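You operate a simulated robot arm through the tools that you are given. There is no shell and no other tool. Be economical: measure what you need, move in short steps, check, and stop when the job is done.

Carry out the task below with a simulated two-armed robot. There is one attempt and no reset: what you move stays moved.

Task
Swap the orange poster in the navy tube for the lilac one.
Fine: hold the tube to draw its cap and to press it back; stand the orange roll first in the poster stand's empty well. Set down upright: orange poster roll, lilac poster roll.

The check looks at the end state, three seconds after you hand in, the way a careful person would. Anything else that was tipped, shoved, dropped, spilled or broken makes it a failure. A push-on lid holds only when it is set on centred and level and pressed home; a screw cap is set on level and turned clockwise until tight.

Robot
Two 7-joint arms with three-finger grippers on one trunk, on a base that drives. Base frame: it is fixed to the floor where the robot stands at the start and does not move with it; the origin is under the middle of the robot, x ahead of it, y to its left, z up; the surface under the hand at the start is at about z = 0.861. Lengths are in m, angles in rad, forces in N, time in s.
The left shoulder is at the start at [0.078, 0.126, 1.157], the right one opposite. With the tool pointing down near the work surface each hand reaches from about 0.36 to 0.84 m from the robot's upright axis, wherever it stands, measured 20 degrees to its own side. Places, roughly: grey work mat [0.5, -0.3, 0.9]; island-edge well of the poster stand [0.4, 0.2, 0.9]; lilac poster roll (4x4x24 cm) [0.6, 0.2, 1]; tube [0.5, -0.2, 0.9]. Payload 2.94 kg a hand.
Tool frame (each hand has its own): the origin (TCP) lies between the finger pads and is the grasp point; the fingertips stand 0.03 m ahead of it; z points along the fingers, y is the line along which they close. Largest opening 0.128 m; the body of the gripper starts 0.093 m behind the TCP.
Orientation is told as [roll, pitch, yaw] about the base's x, y, z axes, in that order, counted from this pose: with the fingers straight down and closing along the base's y, the tool's x points along the base's -x, its y along +y and its z along -z.

Tools
- The arms move only by the tool step_arm. It takes "left_deltas", "right_deltas" or both (then of equal length, played together; a hand with none holds still); each is a list of rows, each a list of 7 numbers: the shift along the tool's x, y, z in units of 30 mm (1.0 is 30 mm), then the turn, a rotation vector about the tool's x, y, z in units of 6 degrees (1.0 is 6 degrees), then the closure, from 0 (fully open) to 1 (shut). In form: [[tx, ty, tz, ax, ay, az, fingers], ...]. A call has 1 to 8 rows; each row shifts and turns the commanded pose from where the row before left it, along the tool's axes as they then stand. A call with a number of a shift or a turn outside -1 to 1 is refused whole. A row lasts 0.2 s, in which the tool goes at most 0.05 m and 0.15 rad; a call with a longer step from one row to the next is refused whole, and so is a gripper value outside its range. A pose out of reach is approached as far as the arm can. The call stops where the force on the tool passes 40 N (or 10 N more than at its start, if that is more) or the arm is blocked; 0.2 s more then pass. The fingers move at their own pace and stop on an object; they squeeze with about 32 N. The grip force told is the motor's: it shows also when the fingers shut on nothing. Time passes only in rows, and 0.2 s behind the last, so rows that do not move let the fingers close. The reply holds the time, the measured pose of the TCP, the force on the tool along the base axes, the opening and the grip force, in the units named above and with some noise, with the torque about the TCP (base axes, N m) and any sound that the robot's microphone picked up.
- Cameras (640 x 400 px; columns grow to the right, rows downward): "scene" is now at [0.2071, -0.0175, 1.3293]; the picture's right is [-0.17, -0.98, 0.00], its down [-0.49, 0.09, -0.87] and it looks along [0.85, -0.15, -0.50] (base axes); focal length 214 px, centre (320, 200). "left" rides on the left gripper at [0.069, 0.015, -0.12] in its tool frame; the picture's right is [-0.21, 0.98, 0.00], its down [-0.82, -0.18, -0.54] and it looks along [-0.53, -0.12, 0.84] (tool axes); focal length 251 px, centre (320, 200). "right" rides on the right gripper at [0.069, -0.015, -0.12] in its tool frame; the picture's right is [0.21, 0.98, 0.00], its down [-0.82, 0.18, -0.54] and it looks along [-0.53, 0.12, 0.84] (tool axes); focal length 251 px, centre (320, 200). There is no depth. A picture from a camera that has moved, and an enlarged one, comes with that camera's place and axes in the base frame and with its lens.
- get_image(camera): a new picture of that camera. The clock stands still meanwhile.
- lift_body(by): slides the trunk up (or, below 0, down) by that many m; the arms and the scene camera ride with it, the base frame stays. It gives what a move gives, with no picture.
- steer(legs): drives the robot by 1 to 6 legs, each [ahead, left, turn to the left] in m, m and rad, along the robot's own axes; the way and the turn of a leg run together, so that a leg with both is an arc; at most 1.5 m and 3.142 rad a leg. The arms and the cameras ride along, it lands a little off, and it stops where it bumps. It gives what a move gives.
- aim_head(pan, tilt): turns the head with the scene camera to pan (to the left, within 1.396 rad either way) and tilt (down, from -0.506 to 1.204), counted from straight ahead of the robot. It gives what a move gives.
- inspect(camera, box): a new picture of the part [left, top, right, bottom] of that camera's present view, enlarged. The clock stands still meanwhile.
- job_done(): hands the job in; it is judged then, once.

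Go step by step. Nothing tells you exact positions but the pictures and the camera data: compare them with the known pose of the tool, close in by small moves and look again before you grip or let go. The budget is 120 turns and 88 pictures, counting those below and the enlarged ones. Unless the task says otherwise, let go and move clear before handing in, and close with one line.

The tools are called after "Request:" as a command line: name --argument value ..., lists and objects as JSON in quotes. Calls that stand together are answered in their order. step_arm: Moves the arms, as the interface text tells. Its arguments: {"type":"object","properties":{"left_deltas":{"type":"array","items":{"type":"array","items":{"type":"number"}}},"right_deltas":{"type":"array","items":{"type":"array","items":{"type":"number"}}}},"required":[]} The other tools are called the same way: lift_body (by) slides the trunk up or down; steer (legs) drives the base; aim_head (pan, tilt) turns the head that bears the scene camera; get_image (camera) takes a picture; inspect (camera, box) takes an enlarged picture of a part of a camera's view; job_done () hands the job in.

At the start:

```text
time_s: 0.0
left_tcp_pos: [0.4792, 0.0876, 1.2972]
left_tool_rot: [-0.001, 0.001, 0.0]
left_wrist_force: [0.0, -1.0, 0.3]
left_moment: [0.01, -0.02, -0.02]
left_opening: 0.128
left_grasp_force: 0.1
right_tcp_pos: [0.4039, -0.2744, 1.3161]
right_tool_rot: [0.001, 0.0, -0.001]
right_wrist_force: [0.2, -0.6, -0.8]
right_moment: [0.01, 0.01, -0.01]
right_opening: 0.1283
right_grasp_force: 0.1
trunk travel left (down, up): [-0.375, 0.172]
robot x, y, heading: [-0.0008, 0.0004, -0.005]
head pan, tilt: [-0.175, 0.524]
```

scene: 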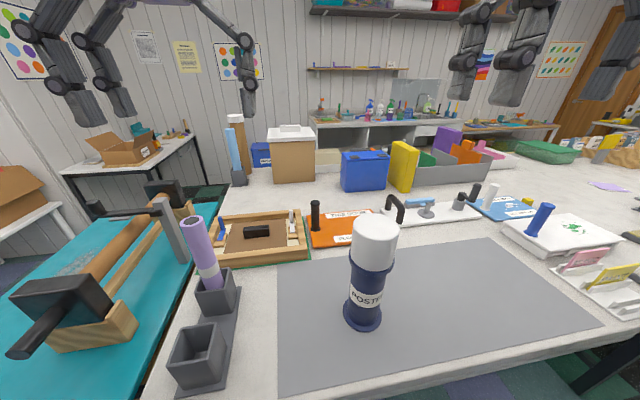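
right: 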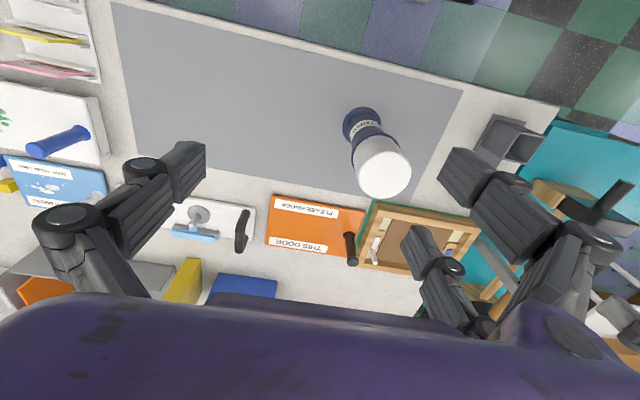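
left: 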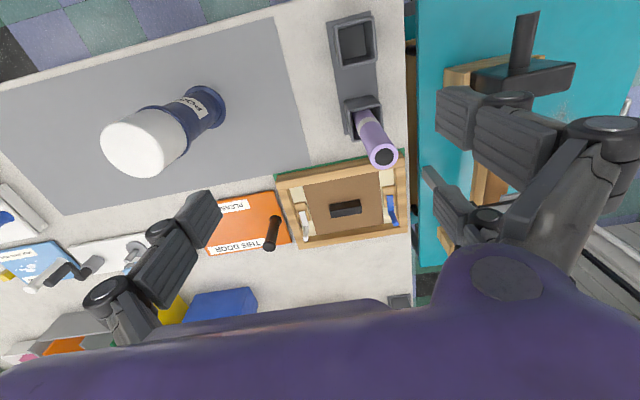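

The tube with the white cap stands at about (0.47, -0.16) with its top near z 1.11, and the lilac roll is in the far well of the stand. I'll look closer at both before moving.

Request:
inspect --camera "scene" --box '[300, 190, 460, 350]'

Request:
inspect --camera "scene" --box '[140, 200, 300, 400]'

Request:
inspect --camera "left" --box '[300, 0, 460, 180]'

```text
2.50 times, centred on (380, 270) of scene
camera zoom: at [0.2071, -0.0175, 1.3293], right [-0.17, -0.98, 0.0], down [-0.49, 0.09, -0.87], along [0.85, -0.15, -0.5], focal length 536 px, centre (170, 25)
```

zoom: 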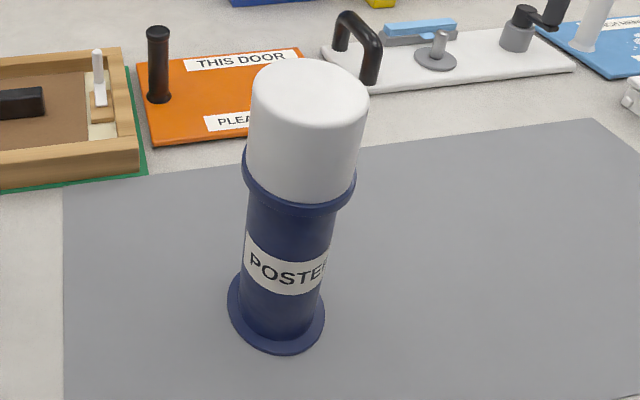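

```text
2.00 times, centred on (220, 300) of scene
camera zoom: at [0.2071, -0.0175, 1.3293], right [-0.17, -0.98, 0.0], down [-0.49, 0.09, -0.87], along [0.85, -0.15, -0.5], focal length 429 px, centre (520, 0)
```

zoom: 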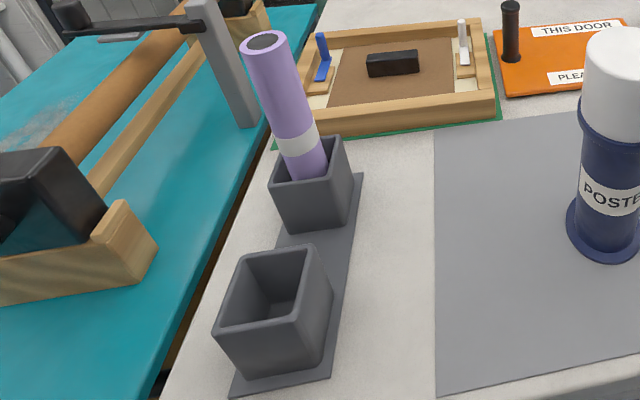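

```text
2.22 times, centred on (380, 90) of left
camera zoom: at [0.4112, 0.1026, 1.4158], right [0.21, 0.98, 0.0], down [0.82, -0.18, 0.54], along [0.53, -0.12, -0.84], focal length 559 px, centre (187, 444)
```

zoom: 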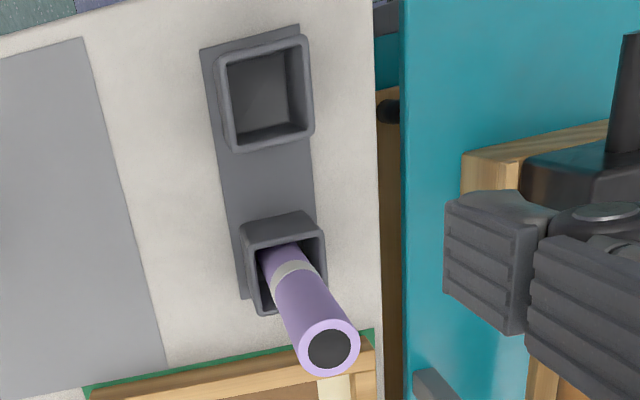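

I'll hold the tube with the right hand from its right side, tool horizontal, and pull the cap from above with the left hand. First I turn the right hand high up, clear of everything.

Request:
step_arm --right_deltas '[[0, -0.2, 0, 0, 0, -1, 0], [0, -0.2, 0, 0, 0, -1, 0], [0, -0.2, 0, 0, 0, -1, 0], [0, -0.2, 0, 0, 0, -1, 0], [0, 0, 0, 0, 0, -1, 0], [0, 0, 0, 0, 0, -1, 0], [0, 0, 0, 0, 0, -1, 0], [0, 0, 0, 0, 0, -1, 0]]'

Request:
step_arm --right_deltas '[[0, 0, 0, 0, 0, -1, 0], [0, 0, 0, 0, 0, -1, 0], [0, 0, 0, 0, 0, -1, 0], [0, 0, 0, 0, 0, -1, 0], [0, 0, 0, 0, -1, 0, 0], [0, 0, 0, 0, -1, 0, 0], [0, 0, 0, 0, -1, 0, 0], [0, 0, 0, 0, -1, 0, 0]]'

Request:
step_arm --right_deltas '[[0, 0, 0, 0, -1, 0, 0], [0, 0, 0, 0, -1, 0, 0], [0, 0, 0, 0, -1, 0, 0], [0, 0, 0, 0, -1, 0, 0], [0, 0, 0, 0, -1, 0, 0], [0, 0, 0, 0, -1, 0, 0], [0, 0, 0, 0, -1, 0, 0], [0, 0, 0, 0, -1, 0, 0]]'

Request:
step_arm --right_deltas '[[0, 0, 0, 0, -1, 0, 0], [0, 0, 0, 0, -1, 0, 0], [0, 0, 0, 0, -1, 0, 0], [0, 0, 0, 0, 0, 0, 0]]'

Request:
get_image --camera "scene"

```text
time_s: 1.8
left_tcp_pos: [0.4806, 0.0881, 1.2956]
left_tool_rot: [0.0, 0.002, -0.001]
left_wrist_force: [-0.7, 0.0, -0.5]
left_moment: [-0.01, -0.02, -0.02]
left_opening: 0.1279
left_grasp_force: 0.0
right_tcp_pos: [0.3897, -0.25, 1.2784]
right_tool_rot: [0.0, -0.001, 0.833]
right_wrist_force: [0.5, 0.1, 0.1]
right_moment: [-0.01, -0.01, -0.01]
right_opening: 0.1278
right_grasp_force: 0.1
right hand out of reach, approached as far as the arm can: row 6, 7, 8
trunk travel left (down, up): [-0.375, 0.172]
robot x, y, heading: [-0.0001, 0.0012, -0.0]
head pan, tilt: [-0.175, 0.524]
```

```text
time_s: 3.6
left_tcp_pos: [0.4794, 0.0871, 1.2965]
left_tool_rot: [0.001, 0.001, 0.0]
left_wrist_force: [-0.1, 0.0, -0.5]
left_moment: [-0.03, -0.06, 0.02]
left_opening: 0.1281
left_grasp_force: 0.0
right_tcp_pos: [0.3317, -0.1336, 1.2523]
right_tool_rot: [-0.001, -0.42, 1.256]
right_wrist_force: [-0.5, -0.3, -0.3]
right_moment: [0.03, -0.01, 0.01]
right_opening: 0.1279
right_grasp_force: 0.1
right hand out of reach, approached as far as the arm can: row 1, 2, 3, 4, 6, 7, 8
trunk travel left (down, up): [-0.375, 0.172]
robot x, y, heading: [-0.0012, 0.0019, -0.001]
head pan, tilt: [-0.175, 0.524]
```

```text
time_s: 5.4
left_tcp_pos: [0.4819, 0.0885, 1.2966]
left_tool_rot: [0.001, 0.0, 0.0]
left_wrist_force: [0.0, 0.4, -0.3]
left_moment: [-0.02, 0.03, 0.0]
left_opening: 0.1281
left_grasp_force: 0.1
right_tcp_pos: [0.3426, -0.0126, 1.2655]
right_tool_rot: [-0.03, -1.137, 1.269]
right_wrist_force: [0.9, 0.3, -0.5]
right_moment: [0.0, 0.0, 0.04]
right_opening: 0.1276
right_grasp_force: 0.0
right hand out of reach, approached as far as the arm can: row 1, 2, 3, 4, 5, 6, 7, 8
trunk travel left (down, up): [-0.375, 0.172]
robot x, y, heading: [0.0001, -0.0016, -0.0]
head pan, tilt: [-0.175, 0.524]
```

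```text
time_s: 6.4
left_tcp_pos: [0.4792, 0.0884, 1.2963]
left_tool_rot: [0.0, 0.0, 0.001]
left_wrist_force: [-0.3, 0.5, -0.2]
left_moment: [0.04, -0.04, 0.01]
left_opening: 0.1277
left_grasp_force: 0.0
right_tcp_pos: [0.3757, 0.0077, 1.2954]
right_tool_rot: [-0.109, -1.45, 1.35]
right_wrist_force: [-0.7, -0.1, 0.3]
right_moment: [0.0, 0.03, -0.01]
right_opening: 0.128
right_grasp_force: 0.0
right hand out of reach, approached as far as the arm can: row 1, 2, 3
trunk travel left (down, up): [-0.375, 0.172]
robot x, y, heading: [0.001, 0.002, 0.001]
head pan, tilt: [-0.175, 0.524]
```

```text
81 pictures are left
camera scene: at [0.2071, -0.0175, 1.3293], right [-0.17, -0.98, 0.0], down [-0.49, 0.09, -0.87], along [0.85, -0.15, -0.5], focal length 214 px, centre (320, 200)
```

scene: 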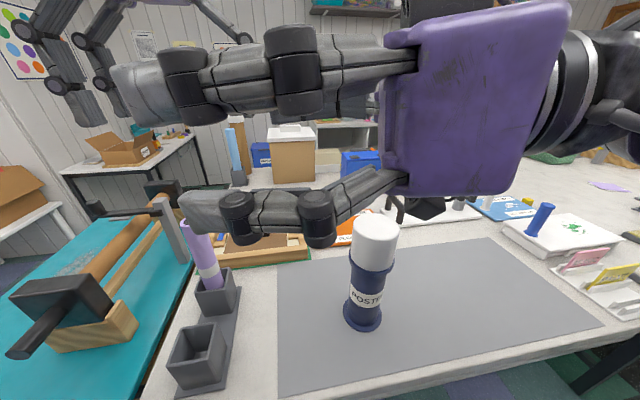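

The hand turned but drifted toward the left, at (0.38, 0.01, 1.30). I'll back it off along its own axis and lower it, watching where it really goes.

Request:
step_arm --right_deltas '[[0, 0, -1, 0, 0, 0, 0], [0, 0, -1, 0, 0, 0, 0], [0, 0, -1, 0, 0, 0, 0], [0, 0, -1, 0, 0, 0, 0]]'

```text
time_s: 7.4
left_tcp_pos: [0.479, 0.0877, 1.296]
left_tool_rot: [-0.001, -0.001, 0.0]
left_wrist_force: [0.8, 0.8, 0.3]
left_moment: [0.02, 0.0, 0.01]
left_opening: 0.128
left_grasp_force: 0.0
right_tcp_pos: [0.3636, 0.0007, 1.3241]
right_tool_rot: [-0.097, -1.449, 1.333]
right_wrist_force: [0.5, -0.3, 0.1]
right_moment: [-0.03, -0.02, 0.02]
right_opening: 0.1278
right_grasp_force: 0.0
right hand out of reach, approached as far as the arm can: row 1, 2, 3, 4
trunk travel left (down, up): [-0.375, 0.172]
robot x, y, heading: [0.0038, -0.0007, 0.006]
head pan, tilt: [-0.175, 0.524]
```

The sideways yaw is past the wrist's limit, so I'll back the base off and let the right hand point mostly forward instead. First I move the left hand clear, then undo most of the yaw.

Request:
step_arm --left_deltas '[[0, 1, 0, 0, 0, 0, 0], [0, 1, 0, 0, 0, 0, 0], [0, 1, 0, 0, 0, 0, 0], [0, 1, 0, 0, 0, 0, 0], [0, 1, 0, 0, 0, 0, 0]]'

Request:
step_arm --right_deltas '[[0, 0, 0, 1, 0, 0, 0], [0, 0, 0, 1, 0, 0, 0], [0, 0, 0, 1, 0, 0, 0], [0, 0, 0, 1, 0, 0, 0], [0, 0, 0, 1, 0, 0, 0], [0, 0, 0, 1, 0, 0, 0], [0, 0, 0, 1, 0, 0, 0], [0, 0, 0, 0, 0, 0, 0]]'

Request:
steer --legs '[[-0.17, 0, 0]]'

```text
time_s: 8.6
left_tcp_pos: [0.4814, 0.2381, 1.2971]
left_tool_rot: [-0.002, 0.0, 0.0]
left_wrist_force: [0.6, 0.5, -0.3]
left_moment: [-0.07, 0.0, 0.0]
left_opening: 0.1281
left_grasp_force: 0.1
right_tcp_pos: [0.3625, 0.0022, 1.325]
right_tool_rot: [-0.108, -1.449, 1.345]
right_wrist_force: [-0.6, -0.4, 1.0]
right_moment: [0.01, 0.01, 0.0]
right_opening: 0.1281
right_grasp_force: 0.0
trunk travel left (down, up): [-0.375, 0.172]
robot x, y, heading: [-0.0023, -0.0003, 0.004]
head pan, tilt: [-0.175, 0.524]
```

```text
time_s: 10.4
left_tcp_pos: [0.4819, 0.2369, 1.2971]
left_tool_rot: [0.0, -0.001, 0.001]
left_wrist_force: [0.2, 0.9, -0.5]
left_moment: [-0.01, 0.01, 0.02]
left_opening: 0.1283
left_grasp_force: 0.0
right_tcp_pos: [0.4009, -0.0366, 1.3869]
right_tool_rot: [-0.807, -1.45, 1.309]
right_wrist_force: [0.4, 0.2, -0.8]
right_moment: [-0.01, -0.01, 0.01]
right_opening: 0.1278
right_grasp_force: 0.2
right hand out of reach, approached as far as the arm can: row 1, 2, 3, 4, 5, 6
trunk travel left (down, up): [-0.375, 0.172]
robot x, y, heading: [-0.0035, 0.0032, 0.003]
head pan, tilt: [-0.175, 0.524]
```

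```text
time_s: 11.8
left_tcp_pos: [0.3165, 0.2391, 1.2966]
left_tool_rot: [0.0, 0.001, 0.002]
left_wrist_force: [0.2, 0.5, 0.7]
left_moment: [0.01, 0.01, 0.01]
left_opening: 0.1281
left_grasp_force: 0.1
right_tcp_pos: [0.2362, -0.0338, 1.3854]
right_tool_rot: [-0.811, -1.445, 1.319]
right_wrist_force: [-0.5, -0.9, -0.3]
right_moment: [0.05, 0.02, 0.0]
right_opening: 0.128
right_grasp_force: 0.1
trunk travel left (down, up): [-0.375, 0.172]
robot x, y, heading: [-0.1686, -0.0016, 0.003]
head pan, tilt: [-0.175, 0.524]
```

The right hand now points forward and 29° left, nearly level. I'll level it and shift it right to line up with the tube.

Request:
step_arm --right_deltas '[[0, -1, 0, 0, -0.4, 0.4, 0], [0, -1, 0, 0, -0.4, 0.4, 0], [0, -1, 0, 0, 0, 0, 0], [0, -1, 0, 0, 0, 0, 0], [0, -1, 0, 0, 0, 0, 0], [0, -1, 0, 0, 0, 0, 0], [0, -1, 0, 0, 0, 0, 0], [0, 0, 0, 0, 0, 0, 0]]'

```text
time_s: 13.7
left_tcp_pos: [0.3152, 0.2386, 1.2981]
left_tool_rot: [0.001, 0.0, 0.002]
left_wrist_force: [0.6, -0.3, 0.6]
left_moment: [-0.03, -0.02, 0.03]
left_opening: 0.1279
left_grasp_force: 0.0
right_tcp_pos: [0.3374, -0.2171, 1.3913]
right_tool_rot: [-1.391, -1.565, 1.9]
right_wrist_force: [-0.3, 1.2, -0.8]
right_moment: [-0.02, 0.01, 0.0]
right_opening: 0.1279
right_grasp_force: 0.0
trunk travel left (down, up): [-0.375, 0.172]
robot x, y, heading: [-0.1646, -0.0007, 0.005]
head pan, tilt: [-0.175, 0.524]
```

That worked: the hand is level at (0.34, -0.22, 1.39). Now I lower it toward z ≈ 0.985.

Request:
step_arm --right_deltas '[[1, 0, 0, 0, 0, 0, 0], [1, 0, 0, 0, 0, 0, 0], [1, 0, 0, 0, 0, 0, 0], [1, 0, 0, 0, 0, 0, 0], [1, 0, 0, 0, 0, 0, 0], [1, 0, 0, 0, 0, 0, 0], [1, 0, 0, 0, 0, 0, 0]]'

Request:
step_arm --right_deltas '[[1, 0, 0, 0, 0, 0, 0], [1, 0, 0, 0, 0, 0, 0], [1, 0, 0, 0, 0, 0, 0], [1, 0, 0, 0, 0, 0, 0]]'

Request:
aim_head --pan -0.25 --tilt 0.6

Request:
get_image --camera "scene"

Request:
get_image --camera "right"

```text
time_s: 15.2
left_tcp_pos: [0.3147, 0.2382, 1.297]
left_tool_rot: [-0.001, -0.002, 0.003]
left_wrist_force: [0.3, 0.2, 0.7]
left_moment: [-0.01, -0.03, -0.03]
left_opening: 0.128
left_grasp_force: 0.1
right_tcp_pos: [0.3485, -0.2293, 1.1853]
right_tool_rot: [-1.398, -1.56, 1.909]
right_wrist_force: [1.3, 0.4, -0.6]
right_moment: [0.06, -0.01, 0.0]
right_opening: 0.128
right_grasp_force: 0.0
right hand out of reach, approached as far as the arm can: row 5, 6, 7
trunk travel left (down, up): [-0.375, 0.172]
robot x, y, heading: [-0.164, 0.0025, 0.009]
head pan, tilt: [-0.175, 0.524]
```

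```text
time_s: 16.2
left_tcp_pos: [0.3153, 0.2392, 1.2961]
left_tool_rot: [0.001, 0.0, 0.003]
left_wrist_force: [-0.5, 0.4, 0.4]
left_moment: [-0.01, -0.01, 0.01]
left_opening: 0.128
left_grasp_force: 0.0
right_tcp_pos: [0.3533, -0.2305, 1.0638]
right_tool_rot: [-1.392, -1.564, 1.903]
right_wrist_force: [-0.3, 0.6, 0.0]
right_moment: [0.03, -0.02, 0.04]
right_opening: 0.1285
right_grasp_force: 0.2
right hand out of reach, approached as far as the arm can: row 1
trunk travel left (down, up): [-0.375, 0.172]
robot x, y, heading: [-0.1646, 0.0008, 0.004]
head pan, tilt: [-0.175, 0.524]
```

```text
time_s: 16.9
left_tcp_pos: [0.315, 0.2395, 1.2972]
left_tool_rot: [0.001, 0.001, 0.004]
left_wrist_force: [-0.1, 0.4, 0.3]
left_moment: [-0.02, 0.0, 0.01]
left_opening: 0.128
left_grasp_force: 0.1
right_tcp_pos: [0.3539, -0.2298, 1.066]
right_tool_rot: [-1.317, -1.565, 1.828]
right_wrist_force: [0.1, -0.2, -0.2]
right_moment: [-0.01, 0.01, -0.08]
right_opening: 0.1281
right_grasp_force: 0.0
trunk travel left (down, up): [-0.375, 0.172]
robot x, y, heading: [-0.163, -0.0015, 0.003]
head pan, tilt: [-0.25, 0.6]
```

```text
80 pictures are left
camera scene: at [0.038, -0.0232, 1.3225], right [-0.24, -0.97, 0.0], down [-0.55, 0.14, -0.83], along [0.8, -0.2, -0.56], focal length 214 px, centre (320, 200)
```

scene: 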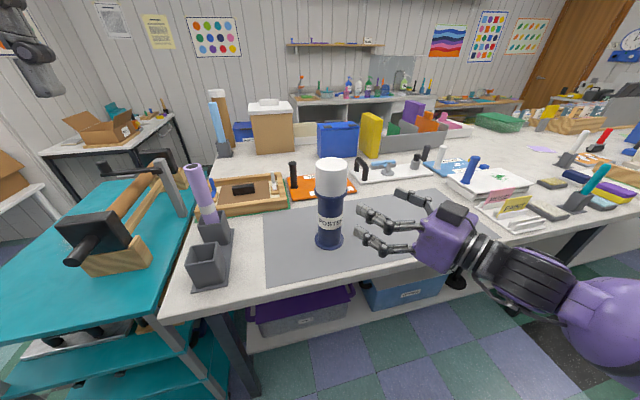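

```text
79 pictures are left
camera right: at [0.2566, -0.3014, 0.995], right [-0.48, 0.85, -0.22], down [-0.56, -0.1, 0.82], along [0.68, 0.52, 0.53], focal length 251 px, centre (320, 200)
```

right: 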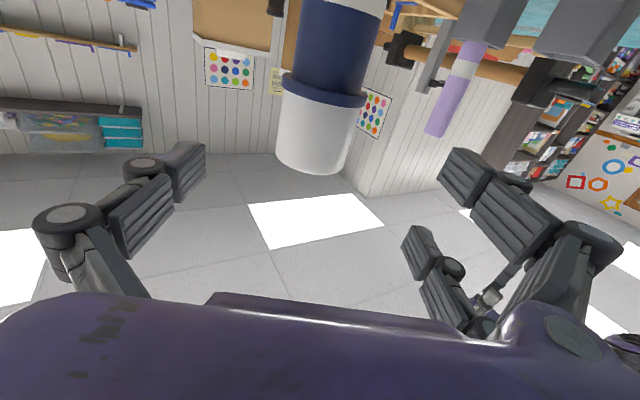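

The tube is at (0.469, -0.158), and the hand is lined up to within 7 mm. I'll lower to z ≈ 0.97, then advance part-way and look.

Request:
step_arm --right_deltas '[[1, 0.2, 0, 0, 0, 0, 0], [1, 0, 0, 0, 0, 0, 0], [1, 0, 0, 0, 0, 0, 0], [0.15, 0, 0, 0, 0, 0, 0], [0, 0, 1, 0, 0, 0, 0], [0, 0, 1, 0, 0, 0, 0]]'

Request:
inspect --camera "scene" --box '[280, 140, 480, 280]'

Request:
get_image --camera "right"

```text
time_s: 18.3
left_tcp_pos: [0.3164, 0.2379, 1.2965]
left_tool_rot: [0.0, 0.002, 0.003]
left_wrist_force: [0.2, 0.9, 0.0]
left_moment: [-0.02, 0.02, -0.02]
left_opening: 0.1279
left_grasp_force: 0.0
right_tcp_pos: [0.4041, -0.1962, 0.9673]
right_tool_rot: [-1.134, -1.565, 1.641]
right_wrist_force: [-0.6, 0.4, -0.1]
right_moment: [0.0, 0.03, 0.01]
right_opening: 0.1282
right_grasp_force: 0.2
trunk travel left (down, up): [-0.375, 0.172]
robot x, y, heading: [-0.1666, 0.0009, 0.007]
head pan, tilt: [-0.25, 0.6]
```

```text
2.86 times, centred on (380, 210) of scene
camera zoom: at [0.0388, -0.0231, 1.3223], right [-0.24, -0.97, 0.0], down [-0.55, 0.14, -0.82], along [0.8, -0.2, -0.57], focal length 613 px, centre (149, 171)
```

zoom: 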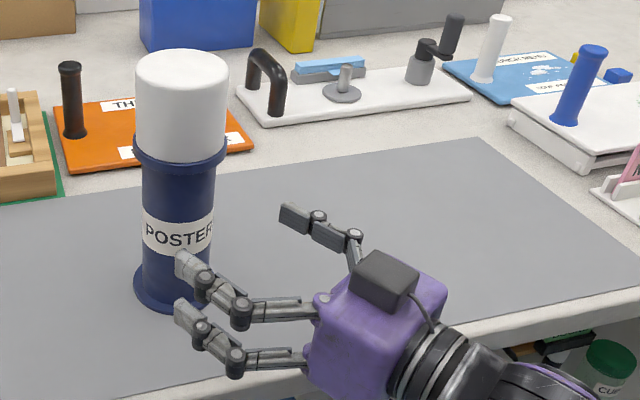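

```text
77 pictures are left
camera right: at [0.3076, -0.2681, 0.8981], right [-0.48, 0.85, -0.22], down [-0.56, -0.1, 0.82], along [0.68, 0.52, 0.52], focal length 251 px, centre (320, 200)
```

right: 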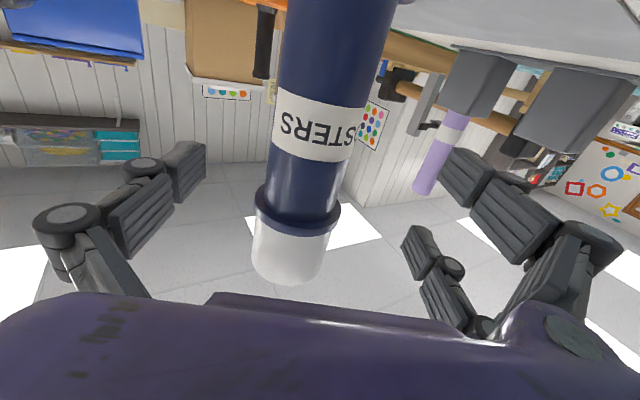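

The tube lies centred between the fingers. I advance 70 mm more and close.

Request:
step_arm --right_deltas '[[0, 0, 1, 0, 0, 0, 0], [0, 0, 1, 0, 0, 0, 0], [0, 0, 0.35, 0, 0, 0, 0], [0, 0, 0, 0, 0, 0, 0]]'

Request:
inspect --camera "scene" --box '[280, 140, 480, 280]'

```text
time_s: 19.3
left_tcp_pos: [0.316, 0.2389, 1.2979]
left_tool_rot: [0.0, 0.0, 0.002]
left_wrist_force: [0.0, 0.2, -0.5]
left_moment: [0.01, -0.01, 0.0]
left_opening: 0.128
left_grasp_force: 0.1
right_tcp_pos: [0.4637, -0.1623, 0.969]
right_tool_rot: [-1.28, -1.563, 1.79]
right_wrist_force: [0.7, -0.1, -0.7]
right_moment: [-0.01, -0.02, 0.01]
right_opening: 0.128
right_grasp_force: 0.0
trunk travel left (down, up): [-0.375, 0.172]
robot x, y, heading: [-0.1663, 0.0002, 0.005]
head pan, tilt: [-0.25, 0.6]
```

```text
2.86 times, centred on (380, 210) of scene
camera zoom: at [0.0381, -0.0233, 1.3225], right [-0.24, -0.97, 0.0], down [-0.55, 0.14, -0.83], along [0.8, -0.2, -0.56], focal length 613 px, centre (149, 171)
```

zoom: 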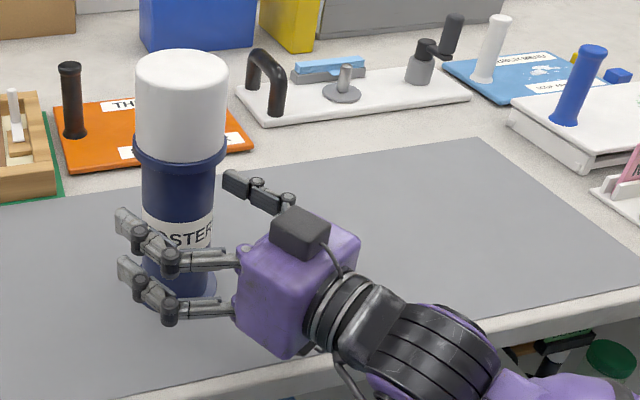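

Good clearance all round; closing the right hand on the tube.

Request:
step_arm --right_deltas '[[0, 0, 0, 0, 0, 0, 0.3], [0, 0, 0, 0, 0, 0, 0.6], [0, 0, 0, 0, 0, 0, 1], [0, 0, 0, 0, 0, 0, 1]]'

Request:
inspect --camera "scene" --box '[280, 140, 480, 280]'

```text
time_s: 20.3
left_tcp_pos: [0.3143, 0.2388, 1.2969]
left_tool_rot: [0.001, 0.001, 0.003]
left_wrist_force: [0.4, -1.1, 0.3]
left_moment: [-0.02, -0.01, -0.04]
left_opening: 0.128
left_grasp_force: 0.0
right_tcp_pos: [0.4629, -0.1621, 0.9697]
right_tool_rot: [-1.317, -1.562, 1.827]
right_wrist_force: [-0.8, 1.0, -0.1]
right_moment: [0.17, 0.09, -0.01]
right_opening: 0.062
right_grasp_force: 31.8
trunk travel left (down, up): [-0.375, 0.172]
robot x, y, heading: [-0.1655, -0.0015, 0.003]
head pan, tilt: [-0.25, 0.6]
```

```text
2.86 times, centred on (380, 210) of scene
camera zoom: at [0.038, -0.0232, 1.3225], right [-0.24, -0.97, 0.0], down [-0.55, 0.14, -0.83], along [0.8, -0.2, -0.56], focal length 613 px, centre (149, 171)
```

zoom: 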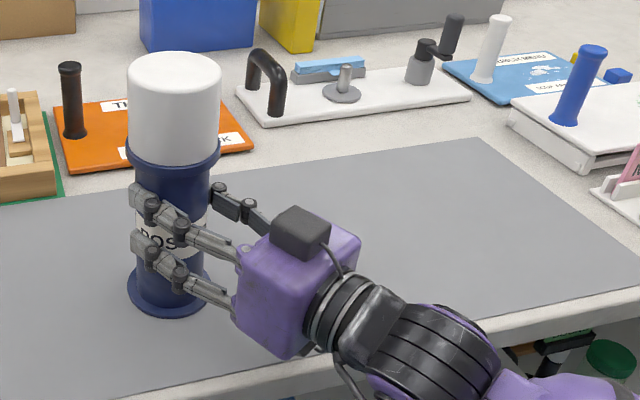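

Tube held (opening 62 mm). Now I bring the left hand over the cap at about (0.473, -0.157), staying high.

Request:
step_arm --left_deltas '[[-0.7, -1, 0, 0, 0, 0, 0], [-0.7, -1, 0, 0, 0, 0, 0], [-0.7, -1, 0, 0, 0, 0, 0], [-0.7, -1, 0, 0, 0, 0, 0], [-0.7, -1, 0, 0, 0, 0, 0], [-0.7, -1, 0, 0, 0, 0, 0], [-0.7, -1, 0, 0, 0, 0, 0], [-0.37, -1, 0, 0, 0, 0, 0]]'

Request:
step_arm --left_deltas '[[0, -1, 0, 0, 0, 0, 0], [0, -1, 0, 0, 0, 0, 0], [0, -1, 0, 0, 0, 0, 0], [0, -1, 0, 0, 0, 0, 0], [0, -1, 0, 0, 0, 0, 0], [0, 0, 1, 0, 0, 0, 0], [0, 0, 1, 0, 0, 0, 0], [0, 0, 0, 0, 0, 0, 0]]'

Request:
get_image --camera "left"

Request:
inspect --camera "scene" --box '[240, 80, 440, 280]'

```text
time_s: 22.1
left_tcp_pos: [0.4747, -0.0002, 1.2977]
left_tool_rot: [0.004, 0.001, 0.002]
left_wrist_force: [-0.6, -0.2, 0.0]
left_moment: [0.02, 0.0, -0.01]
left_opening: 0.1277
left_grasp_force: 0.0
right_tcp_pos: [0.4644, -0.1631, 0.969]
right_tool_rot: [-1.403, -1.564, 1.913]
right_wrist_force: [-0.7, -1.4, 2.2]
right_moment: [0.05, 0.2, 0.08]
right_opening: 0.0622
right_grasp_force: 32.1
trunk travel left (down, up): [-0.375, 0.172]
robot x, y, heading: [-0.1703, 0.0009, -0.003]
head pan, tilt: [-0.25, 0.6]
```

```text
time_s: 23.1
left_tcp_pos: [0.524, -0.0133, 1.2208]
left_tool_rot: [-0.038, 0.157, 0.157]
left_wrist_force: [0.3, -0.4, 0.5]
left_moment: [-0.03, -0.01, 0.04]
left_opening: 0.1278
left_grasp_force: 0.0
right_tcp_pos: [0.4639, -0.1598, 0.9705]
right_tool_rot: [-1.345, -1.563, 1.855]
right_wrist_force: [-0.8, 1.2, -0.4]
right_moment: [-0.01, 0.02, -0.04]
right_opening: 0.0623
right_grasp_force: 31.7
trunk travel left (down, up): [-0.375, 0.172]
robot x, y, heading: [-0.1667, 0.0023, 0.002]
head pan, tilt: [-0.25, 0.6]
stopped in row 4 (left hand): the arm was blocked; the commanded pose is now the measured one
```

```text
74 pictures are left
camera left: at [0.4722, -0.0025, 1.3491], right [0.05, 1.0, -0.07], down [0.91, -0.02, 0.41], along [0.41, -0.08, -0.91], focal length 251 px, centre (320, 200)
```

left: 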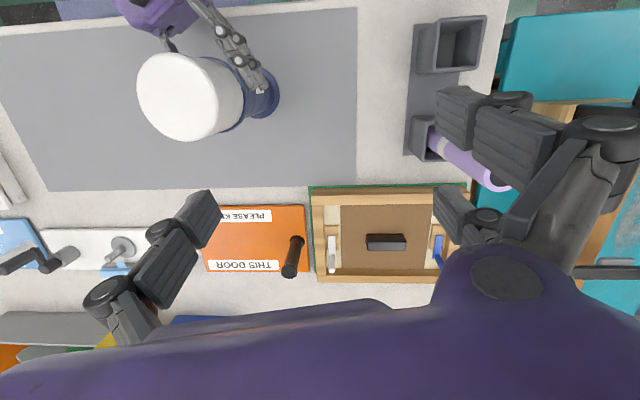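

```text
2.00 times, centred on (340, 180) of scene
camera zoom: at [0.036, -0.0243, 1.3175], right [-0.29, -0.96, 0.0], down [-0.59, 0.17, -0.79], along [0.76, -0.23, -0.61], focal length 429 px, centre (280, 240)
```

zoom: 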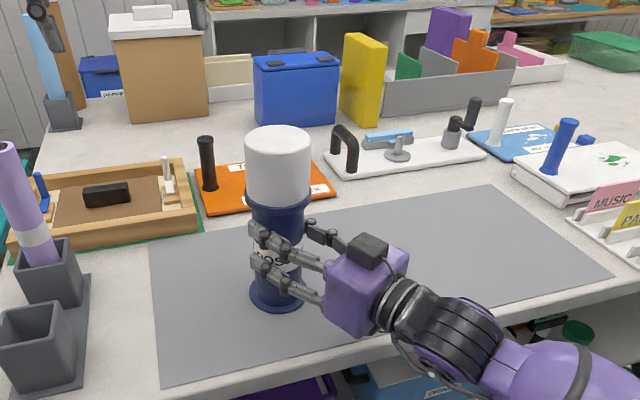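

The left forearm ran into the head when crossing over, nudging the camera. I'll pull the left arm back, release the tube, and drive the base to the right so that the tube is more in front of both arms.

Request:
step_arm --left_deltas '[[0.3, 1, -0.5, -0.1, -0.5, 0.5, 0], [0.3, 1, -0.5, -0.1, -0.5, 0.5, 0], [0.3, 1, -0.5, -0.1, -0.5, 0.5, 0], [0, 1, 0, 0, 0, 0, 0], [0, 1, 0, 0, 0, 0, 0]]' --right_deltas '[[0, 0, 0, 0, 0, 0, 0.8], [0, 0, 0, 0, 0, 0, 0.4], [0, 0, 0, 0, 0, 0, 0], [0, 0, 0, 0, 0, 0, 0], [0, 0, 0, 0, 0, 0, 0]]'

Request:
get_image --camera "scene"

```text
time_s: 24.3
left_tcp_pos: [0.4924, 0.1368, 1.267]
left_tool_rot: [-0.017, -0.006, 0.008]
left_wrist_force: [-0.2, 0.9, 0.3]
left_moment: [-0.03, -0.02, 0.0]
left_opening: 0.128
left_grasp_force: 0.0
right_tcp_pos: [0.4643, -0.1612, 0.9714]
right_tool_rot: [-1.67, -1.564, 2.179]
right_wrist_force: [-0.1, -0.3, 0.6]
right_moment: [-0.03, 0.0, 0.02]
right_opening: 0.1279
right_grasp_force: 0.0
trunk travel left (down, up): [-0.375, 0.172]
robot x, y, heading: [-0.1659, 0.002, 0.005]
head pan, tilt: [-0.25, 0.6]
```

```text
72 pictures are left
camera scene: at [0.0377, -0.0224, 1.3225], right [-0.25, -0.97, 0.0], down [-0.55, 0.14, -0.83], along [0.8, -0.2, -0.56], focal length 214 px, centre (320, 200)
```

scene: 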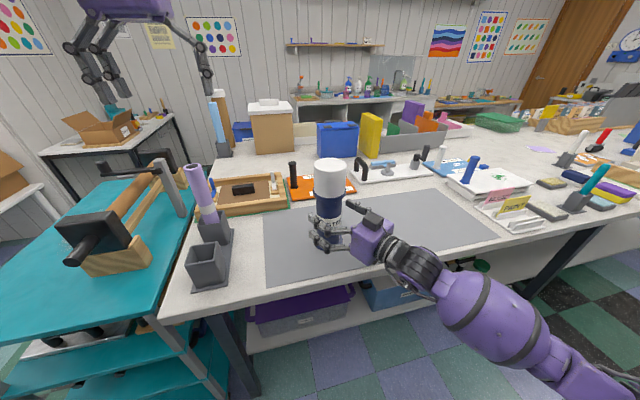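

Both are free. Backing the right hand off and driving 0.2 m to the right.

Request:
step_arm --right_deltas '[[0, 0, -1, 0, 0, 0, 0], [0, 0, -1, 0, 0, 0, 0], [0, 0, -1, 0, 0, 0, 0], [0, 0, -1, 0, 0, 0, 0], [0, 0, -1, 0, 0, 0, 0]]'

Request:
steer --legs '[[0, -0.2, 0]]'

Request:
aim_head --pan 0.1 --tilt 0.6

Request:
get_image --camera "scene"

```text
time_s: 25.5
left_tcp_pos: [0.4922, 0.1347, 1.2681]
left_tool_rot: [-0.018, -0.006, 0.008]
left_wrist_force: [-0.7, 0.0, 1.0]
left_moment: [0.0, 0.0, 0.01]
left_opening: 0.1277
left_grasp_force: 0.1
right_tcp_pos: [0.3318, -0.232, 0.9699]
right_tool_rot: [-1.877, -1.565, 2.387]
right_wrist_force: [0.2, 0.8, 0.8]
right_moment: [-0.04, 0.01, 0.02]
right_opening: 0.1282
right_grasp_force: 0.1
trunk travel left (down, up): [-0.375, 0.172]
robot x, y, heading: [-0.1646, -0.0016, 0.0]
head pan, tilt: [-0.25, 0.6]
```

```text
time_s: 27.9
left_tcp_pos: [0.4931, -0.0659, 1.2679]
left_tool_rot: [-0.018, -0.005, 0.008]
left_wrist_force: [0.0, 0.2, -0.6]
left_moment: [0.02, 0.04, 0.02]
left_opening: 0.1279
left_grasp_force: 0.1
right_tcp_pos: [0.3347, -0.4349, 0.9697]
right_tool_rot: [-1.702, -1.567, 2.212]
right_wrist_force: [-0.4, -0.7, 0.0]
right_moment: [0.04, -0.01, -0.01]
right_opening: 0.1282
right_grasp_force: 0.0
trunk travel left (down, up): [-0.375, 0.172]
robot x, y, heading: [-0.1703, -0.2012, 0.007]
head pan, tilt: [-0.25, 0.6]
```

```text
time_s: 28.7
left_tcp_pos: [0.4945, -0.0658, 1.2667]
left_tool_rot: [-0.017, -0.005, 0.009]
left_wrist_force: [-0.2, 0.8, -0.1]
left_moment: [0.03, -0.01, 0.0]
left_opening: 0.1281
left_grasp_force: 0.2
right_tcp_pos: [0.3341, -0.435, 0.9714]
right_tool_rot: [-1.69, -1.566, 2.2]
right_wrist_force: [-0.1, -0.7, 0.3]
right_moment: [0.0, -0.02, 0.0]
right_opening: 0.128
right_grasp_force: 0.0
trunk travel left (down, up): [-0.375, 0.172]
robot x, y, heading: [-0.1645, -0.2019, -0.001]
head pan, tilt: [0.099, 0.6]
```

```text
71 pictures are left
camera scene: at [0.0407, -0.1946, 1.3225], right [0.1, -0.99, 0.0], down [-0.56, -0.06, -0.83], along [0.82, 0.08, -0.56], focal length 214 px, centre (320, 200)
```

scene: 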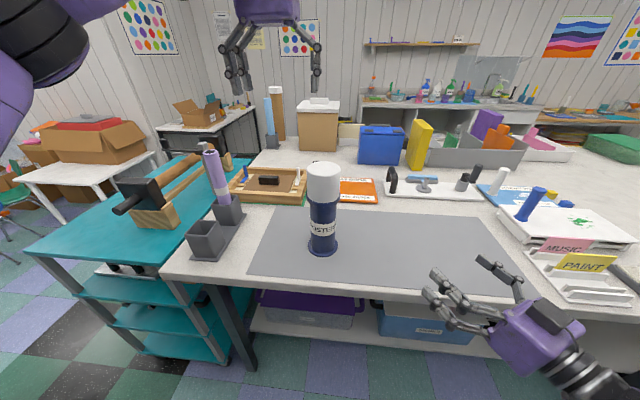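

The tube hasn't moved, at about (0.472, -0.158). I bring the right hand back beside it.

Request:
step_arm --right_deltas '[[0, 1, 0.6, 0, 0, 0, 0], [0, 1, 0.6, 0, 0, 0, 0], [0, 1, 0.6, 0, 0, 0, 0], [0, 1, 0.6, 0, 0, 0, 0], [0, 1, 0.6, 0, 0, 0, 0], [0, 0.8, 0.6, 0, 0, 0, 0], [0, 0, 0, 0, 0, 0, 0]]'

Request:
inspect --camera "scene" --box '[220, 120, 460, 320]'

```text
time_s: 30.3
left_tcp_pos: [0.4938, -0.0669, 1.2677]
left_tool_rot: [-0.018, -0.008, 0.009]
left_wrist_force: [0.8, 0.0, 0.1]
left_moment: [0.01, -0.01, 0.02]
left_opening: 0.1279
left_grasp_force: 0.1
right_tcp_pos: [0.3545, -0.2665, 0.9793]
right_tool_rot: [-0.754, -1.57, 1.276]
right_wrist_force: [0.6, -0.4, -0.1]
right_moment: [-0.02, 0.01, 0.0]
right_opening: 0.1279
right_grasp_force: 0.1
right hand out of reach, approached as far as the arm can: row 5, 6
trunk travel left (down, up): [-0.375, 0.172]
robot x, y, heading: [-0.1656, -0.2009, 0.003]
head pan, tilt: [0.099, 0.6]
```

```text
2.00 times, centred on (340, 220) of scene
camera zoom: at [0.0403, -0.1947, 1.3225], right [0.1, -0.99, 0.0], down [-0.56, -0.06, -0.83], along [0.82, 0.08, -0.56], focal length 429 px, centre (280, 160)
```

zoom: 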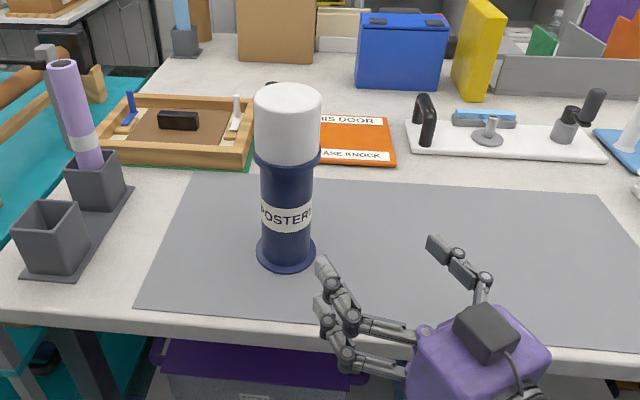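

The hand is short of the line by a few cm near its limit; going a little forward should bring it back into reach.

Request:
step_arm --right_deltas '[[0, 0, 0.5, 0, 0, 0, 0], [0, 0, 0.5, 0, 0, 0, 0], [0, 0, 0, 0, 0, 0, 0]]'

```text
time_s: 31.1
left_tcp_pos: [0.4927, -0.0661, 1.2682]
left_tool_rot: [-0.017, -0.007, 0.01]
left_wrist_force: [0.8, -0.5, 0.3]
left_moment: [0.01, -0.02, 0.01]
left_opening: 0.1281
left_grasp_force: 0.1
right_tcp_pos: [0.3845, -0.258, 0.9825]
right_tool_rot: [-1.285, -1.568, 1.801]
right_wrist_force: [-0.2, 0.5, -1.3]
right_moment: [0.01, 0.01, 0.03]
right_opening: 0.1278
right_grasp_force: 0.0
right hand out of reach, approached as far as the arm can: row 1
trunk travel left (down, up): [-0.375, 0.172]
robot x, y, heading: [-0.1645, -0.1999, 0.006]
head pan, tilt: [0.099, 0.6]
```

Request:
step_arm --right_deltas '[[0.2, 0.75, 0, 0, 0, 0, 0], [0.2, 0.75, 0, 0, 0, 0, 0], [0, 0, 0, 0, 0, 0, 0]]'

```text
time_s: 31.9
left_tcp_pos: [0.4945, -0.067, 1.2681]
left_tool_rot: [-0.019, -0.007, 0.01]
left_wrist_force: [0.1, 0.2, -0.1]
left_moment: [-0.02, -0.01, -0.02]
left_opening: 0.1277
left_grasp_force: 0.1
right_tcp_pos: [0.3801, -0.2588, 0.981]
right_tool_rot: [-1.027, -1.569, 1.549]
right_wrist_force: [0.5, 0.1, -0.1]
right_moment: [0.01, 0.05, 0.02]
right_opening: 0.1282
right_grasp_force: 0.0
right hand out of reach, approached as far as the arm can: row 1, 2
trunk travel left (down, up): [-0.375, 0.172]
robot x, y, heading: [-0.1663, -0.1991, 0.001]
head pan, tilt: [0.099, 0.6]
```

The arm is folded to its limit here. I'll instead back the base off diagonally, set the arm to its grasp pose, and drive the base in along the tool axis.

Request:
steer --legs '[[-0.131, -0.073, 0]]'

Request:
step_arm --right_deltas '[[0, 0, 1, 0, 0, 0, 0], [0.2, 0, 1, 0, 0, 0, 0], [0.2, 0, 1, 0, 0, 0, 0], [0, 0.4, 1, 0, 0, 0, 0], [0, 0.5, 0, 0, 0, 0, 0], [0, 0.5, 0, 0, 0, 0, 0], [0, 0, 0, 0, 0, 0, 0]]'

```text
time_s: 33.3
left_tcp_pos: [0.3595, -0.1388, 1.2678]
left_tool_rot: [-0.018, -0.008, 0.011]
left_wrist_force: [0.4, 0.5, 0.6]
left_moment: [-0.02, 0.0, 0.0]
left_opening: 0.1279
left_grasp_force: 0.1
right_tcp_pos: [0.2468, -0.333, 0.9818]
right_tool_rot: [-1.099, -1.567, 1.622]
right_wrist_force: [-0.8, -0.5, 0.5]
right_moment: [0.01, 0.0, 0.0]
right_opening: 0.1279
right_grasp_force: 0.1
trunk travel left (down, up): [-0.375, 0.172]
robot x, y, heading: [-0.2983, -0.2783, 0.006]
head pan, tilt: [0.099, 0.6]
```

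```text
time_s: 34.9
left_tcp_pos: [0.3615, -0.1387, 1.2681]
left_tool_rot: [-0.017, -0.007, 0.012]
left_wrist_force: [-0.4, 0.0, 0.7]
left_moment: [0.01, 0.01, -0.01]
left_opening: 0.128
left_grasp_force: 0.1
right_tcp_pos: [0.351, -0.2882, 0.9802]
right_tool_rot: [0.573, -1.568, -0.039]
right_wrist_force: [0.1, 0.2, -0.1]
right_moment: [0.0, 0.0, 0.03]
right_opening: 0.1283
right_grasp_force: 0.1
right hand out of reach, approached as far as the arm can: row 2, 3, 4, 5, 6
trunk travel left (down, up): [-0.375, 0.172]
robot x, y, heading: [-0.2926, -0.2791, 0.007]
head pan, tilt: [0.099, 0.6]
```

The wrist limit is the yaw, not the fold. I'll reduce the yaw so that the hand points nearly straight ahead, then line up again.

Request:
step_arm --right_deltas '[[0, 0, 0, 1, 0, 0, 0], [0, 0, 0, 1, 0, 0, 0], [0, 0, 0, 1, 0, 0, 0], [0, 0.85, 0, 0, 0, 0, 0], [0, 0.85, 0, 0, 0, 0, 0], [0, 0.85, 0, 0, 0, 0, 0], [0.35, 0.85, 0, 0, 0, 0, 0], [0, 0, 0, 0, 0, 0, 0]]'

```text
time_s: 36.7
left_tcp_pos: [0.3612, -0.1392, 1.2675]
left_tool_rot: [-0.017, -0.005, 0.011]
left_wrist_force: [0.6, 0.3, 0.4]
left_moment: [0.0, -0.02, 0.04]
left_opening: 0.1283
left_grasp_force: 0.1
right_tcp_pos: [0.3324, -0.2809, 0.9863]
right_tool_rot: [0.914, -1.561, -0.361]
right_wrist_force: [0.1, -0.6, 0.8]
right_moment: [-0.03, -0.01, -0.01]
right_opening: 0.128
right_grasp_force: 0.1
right hand out of reach, approached as far as the arm can: row 1, 2, 3, 4, 5, 6, 7
trunk travel left (down, up): [-0.375, 0.172]
robot x, y, heading: [-0.2955, -0.2783, 0.006]
head pan, tilt: [0.099, 0.6]
```

The hand is reachable where it is now, at 32° yaw and z 0.986. I'll keep the arm fixed and use the base for the approach, first lateral and then along the tool axis part-way.

Request:
steer --legs '[[-0.016, 0.026, 0], [0.06, 0.037, 0]]'

Request:
inspect --camera "scene" --box '[220, 120, 460, 320]'

Request:
get_image --camera "right"

```text
time_s: 38.2
left_tcp_pos: [0.4048, -0.0753, 1.2672]
left_tool_rot: [-0.018, -0.005, 0.014]
left_wrist_force: [0.7, 0.2, -0.6]
left_moment: [-0.04, 0.05, -0.02]
left_opening: 0.1278
left_grasp_force: 0.1
right_tcp_pos: [0.375, -0.2167, 0.9871]
right_tool_rot: [0.875, -1.562, -0.322]
right_wrist_force: [-0.6, 0.6, -0.3]
right_moment: [0.02, -0.02, 0.01]
right_opening: 0.128
right_grasp_force: 0.0
trunk travel left (down, up): [-0.375, 0.172]
robot x, y, heading: [-0.254, -0.2124, 0.008]
head pan, tilt: [0.099, 0.6]
```

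```text
2.00 times, centred on (340, 220) of scene
camera zoom: at [-0.048, -0.2051, 1.3224], right [0.1, -0.99, 0.0], down [-0.56, -0.06, -0.82], along [0.82, 0.09, -0.57], focal length 429 px, centre (280, 160)
```

zoom: 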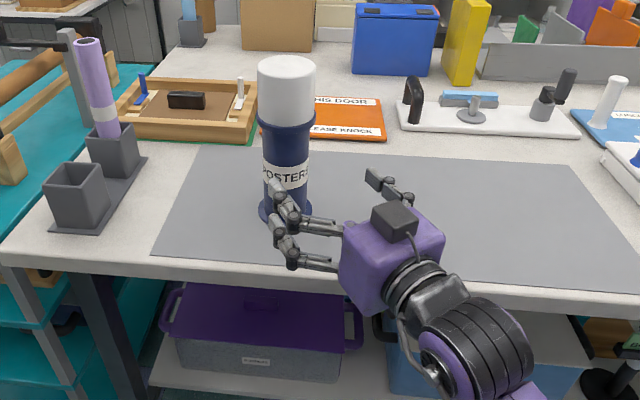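

```text
68 pictures are left
camera right: at [0.2805, -0.2919, 0.9186], right [-0.52, 0.83, -0.21], down [-0.55, -0.13, 0.83], along [0.66, 0.54, 0.52], focal length 251 px, centre (320, 200)
```

right: 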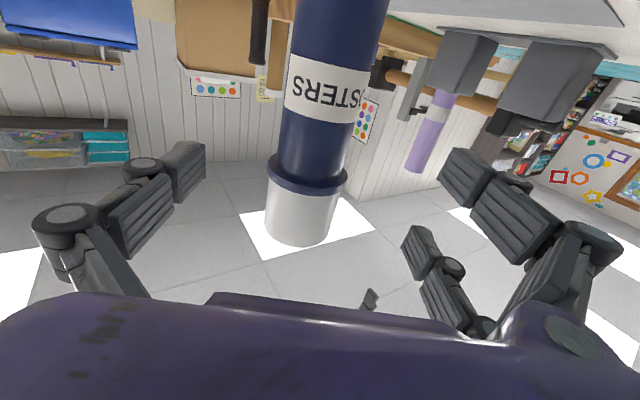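

Centred again. Driving in the remaining 0.107 m along the tool axis, with a small lowering attempt first.

Request:
step_arm --right_deltas '[[0.5, 0, 0, 0, 0, 0, 0], [0, 0, 0, 0, 0, 0, 0]]'

Request:
steer --legs '[[0.09, 0.055, 0]]'

Request:
inspect --camera "scene" --box '[220, 120, 460, 320]'

```text
time_s: 38.8
left_tcp_pos: [0.4042, -0.0757, 1.2678]
left_tool_rot: [-0.018, -0.005, 0.013]
left_wrist_force: [0.9, -0.3, 0.5]
left_moment: [-0.02, 0.03, -0.01]
left_opening: 0.1282
left_grasp_force: 0.0
right_tcp_pos: [0.374, -0.2186, 0.9715]
right_tool_rot: [0.947, -1.558, -0.387]
right_wrist_force: [0.1, 0.0, 0.5]
right_moment: [-0.02, 0.0, -0.03]
right_opening: 0.1283
right_grasp_force: 0.1
trunk travel left (down, up): [-0.375, 0.172]
robot x, y, heading: [-0.254, -0.215, 0.008]
head pan, tilt: [0.099, 0.6]
```

```text
time_s: 40.0
left_tcp_pos: [0.4954, -0.0212, 1.2684]
left_tool_rot: [-0.018, -0.005, 0.011]
left_wrist_force: [0.9, -0.3, -0.2]
left_moment: [-0.01, 0.04, 0.02]
left_opening: 0.1279
left_grasp_force: 0.0
right_tcp_pos: [0.466, -0.1636, 0.9721]
right_tool_rot: [0.96, -1.559, -0.404]
right_wrist_force: [0.0, 0.5, -0.6]
right_moment: [-0.01, 0.02, 0.03]
right_opening: 0.1281
right_grasp_force: 0.0
trunk travel left (down, up): [-0.375, 0.172]
robot x, y, heading: [-0.1656, -0.1579, 0.005]
head pan, tilt: [0.099, 0.6]
```

```text
2.00 times, centred on (340, 220) of scene
camera zoom: at [0.043, -0.1508, 1.3225], right [0.1, -0.99, 0.0], down [-0.56, -0.06, -0.83], along [0.82, 0.09, -0.56], focal length 429 px, centre (280, 160)
```

zoom: 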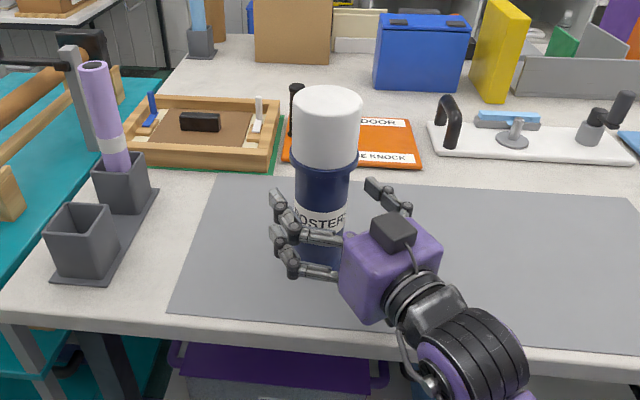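

The tube is between the fingers. I close the right hand, then bring the left over the cap.

Request:
step_arm --right_deltas '[[0, 0, 0, 0, 0, 0, 0.3], [0, 0, 0, 0, 0, 0, 0.6], [0, 0, 0, 0, 0, 0, 1], [0, 0, 0, 0, 0, 0, 1]]'

Request:
step_arm --left_deltas '[[0.2, -0.9, 0, -0.17, 0, 0, 0], [0.2, -0.9, 0, 0, 0, 0, 0], [0.2, -0.9, 0, 0, 0, 0, 0], [0.2, -0.9, 0, 0, 0, 0, 0], [0, -0.9, 0, 0, 0, 0, 0], [0, 0, 0.5, 0, 0, 0, 0], [0, 0, 0, 0, 0, 0, 0]]'

Request:
get_image --camera "left"

Request:
get_image --camera "scene"

```text
time_s: 41.0
left_tcp_pos: [0.4948, -0.0207, 1.2673]
left_tool_rot: [-0.017, -0.007, 0.012]
left_wrist_force: [0.8, 0.1, -0.3]
left_moment: [0.03, -0.04, -0.01]
left_opening: 0.128
left_grasp_force: 0.2
right_tcp_pos: [0.4658, -0.1633, 0.9728]
right_tool_rot: [0.941, -1.558, -0.384]
right_wrist_force: [1.2, -1.2, -0.3]
right_moment: [-0.13, -0.06, -0.06]
right_opening: 0.0621
right_grasp_force: 32.0
trunk travel left (down, up): [-0.375, 0.172]
robot x, y, heading: [-0.1618, -0.1563, 0.004]
head pan, tilt: [0.099, 0.6]
```

```text
time_s: 42.6
left_tcp_pos: [0.4742, -0.1583, 1.2512]
left_tool_rot: [0.001, -0.008, 0.011]
left_wrist_force: [-0.4, -0.4, 0.1]
left_moment: [0.06, -0.03, 0.0]
left_opening: 0.128
left_grasp_force: 0.0
right_tcp_pos: [0.4657, -0.1634, 0.9734]
right_tool_rot: [1.004, -1.558, -0.446]
right_wrist_force: [0.4, 0.5, -0.1]
right_moment: [0.02, -0.1, 0.04]
right_opening: 0.0621
right_grasp_force: 31.9
trunk travel left (down, up): [-0.375, 0.172]
robot x, y, heading: [-0.1612, -0.1557, 0.005]
head pan, tilt: [0.099, 0.6]
```

```text
66 pictures are left
camera left: at [0.4042, -0.1443, 1.3698], right [0.2, 0.98, 0.0], down [0.82, -0.17, 0.55], along [0.53, -0.11, -0.84], focal length 251 px, centre (320, 200)
```

left: 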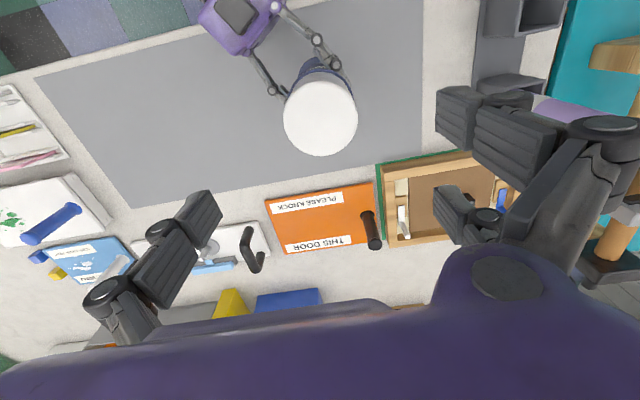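

```text
65 pictures are left
camera scene: at [0.0429, -0.1511, 1.3225], right [0.1, -0.99, 0.0], down [-0.56, -0.06, -0.83], along [0.82, 0.09, -0.56], focal length 214 px, centre (320, 200)
```

scene: 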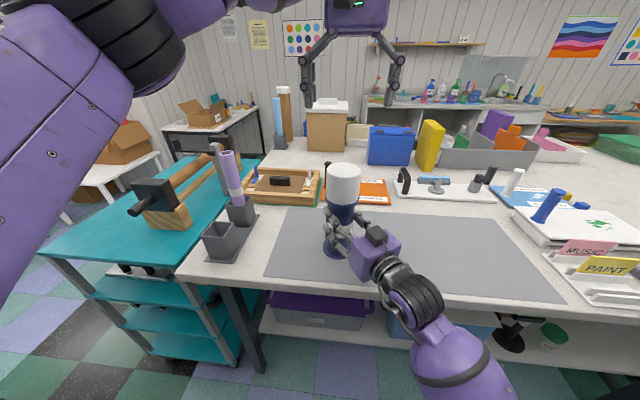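

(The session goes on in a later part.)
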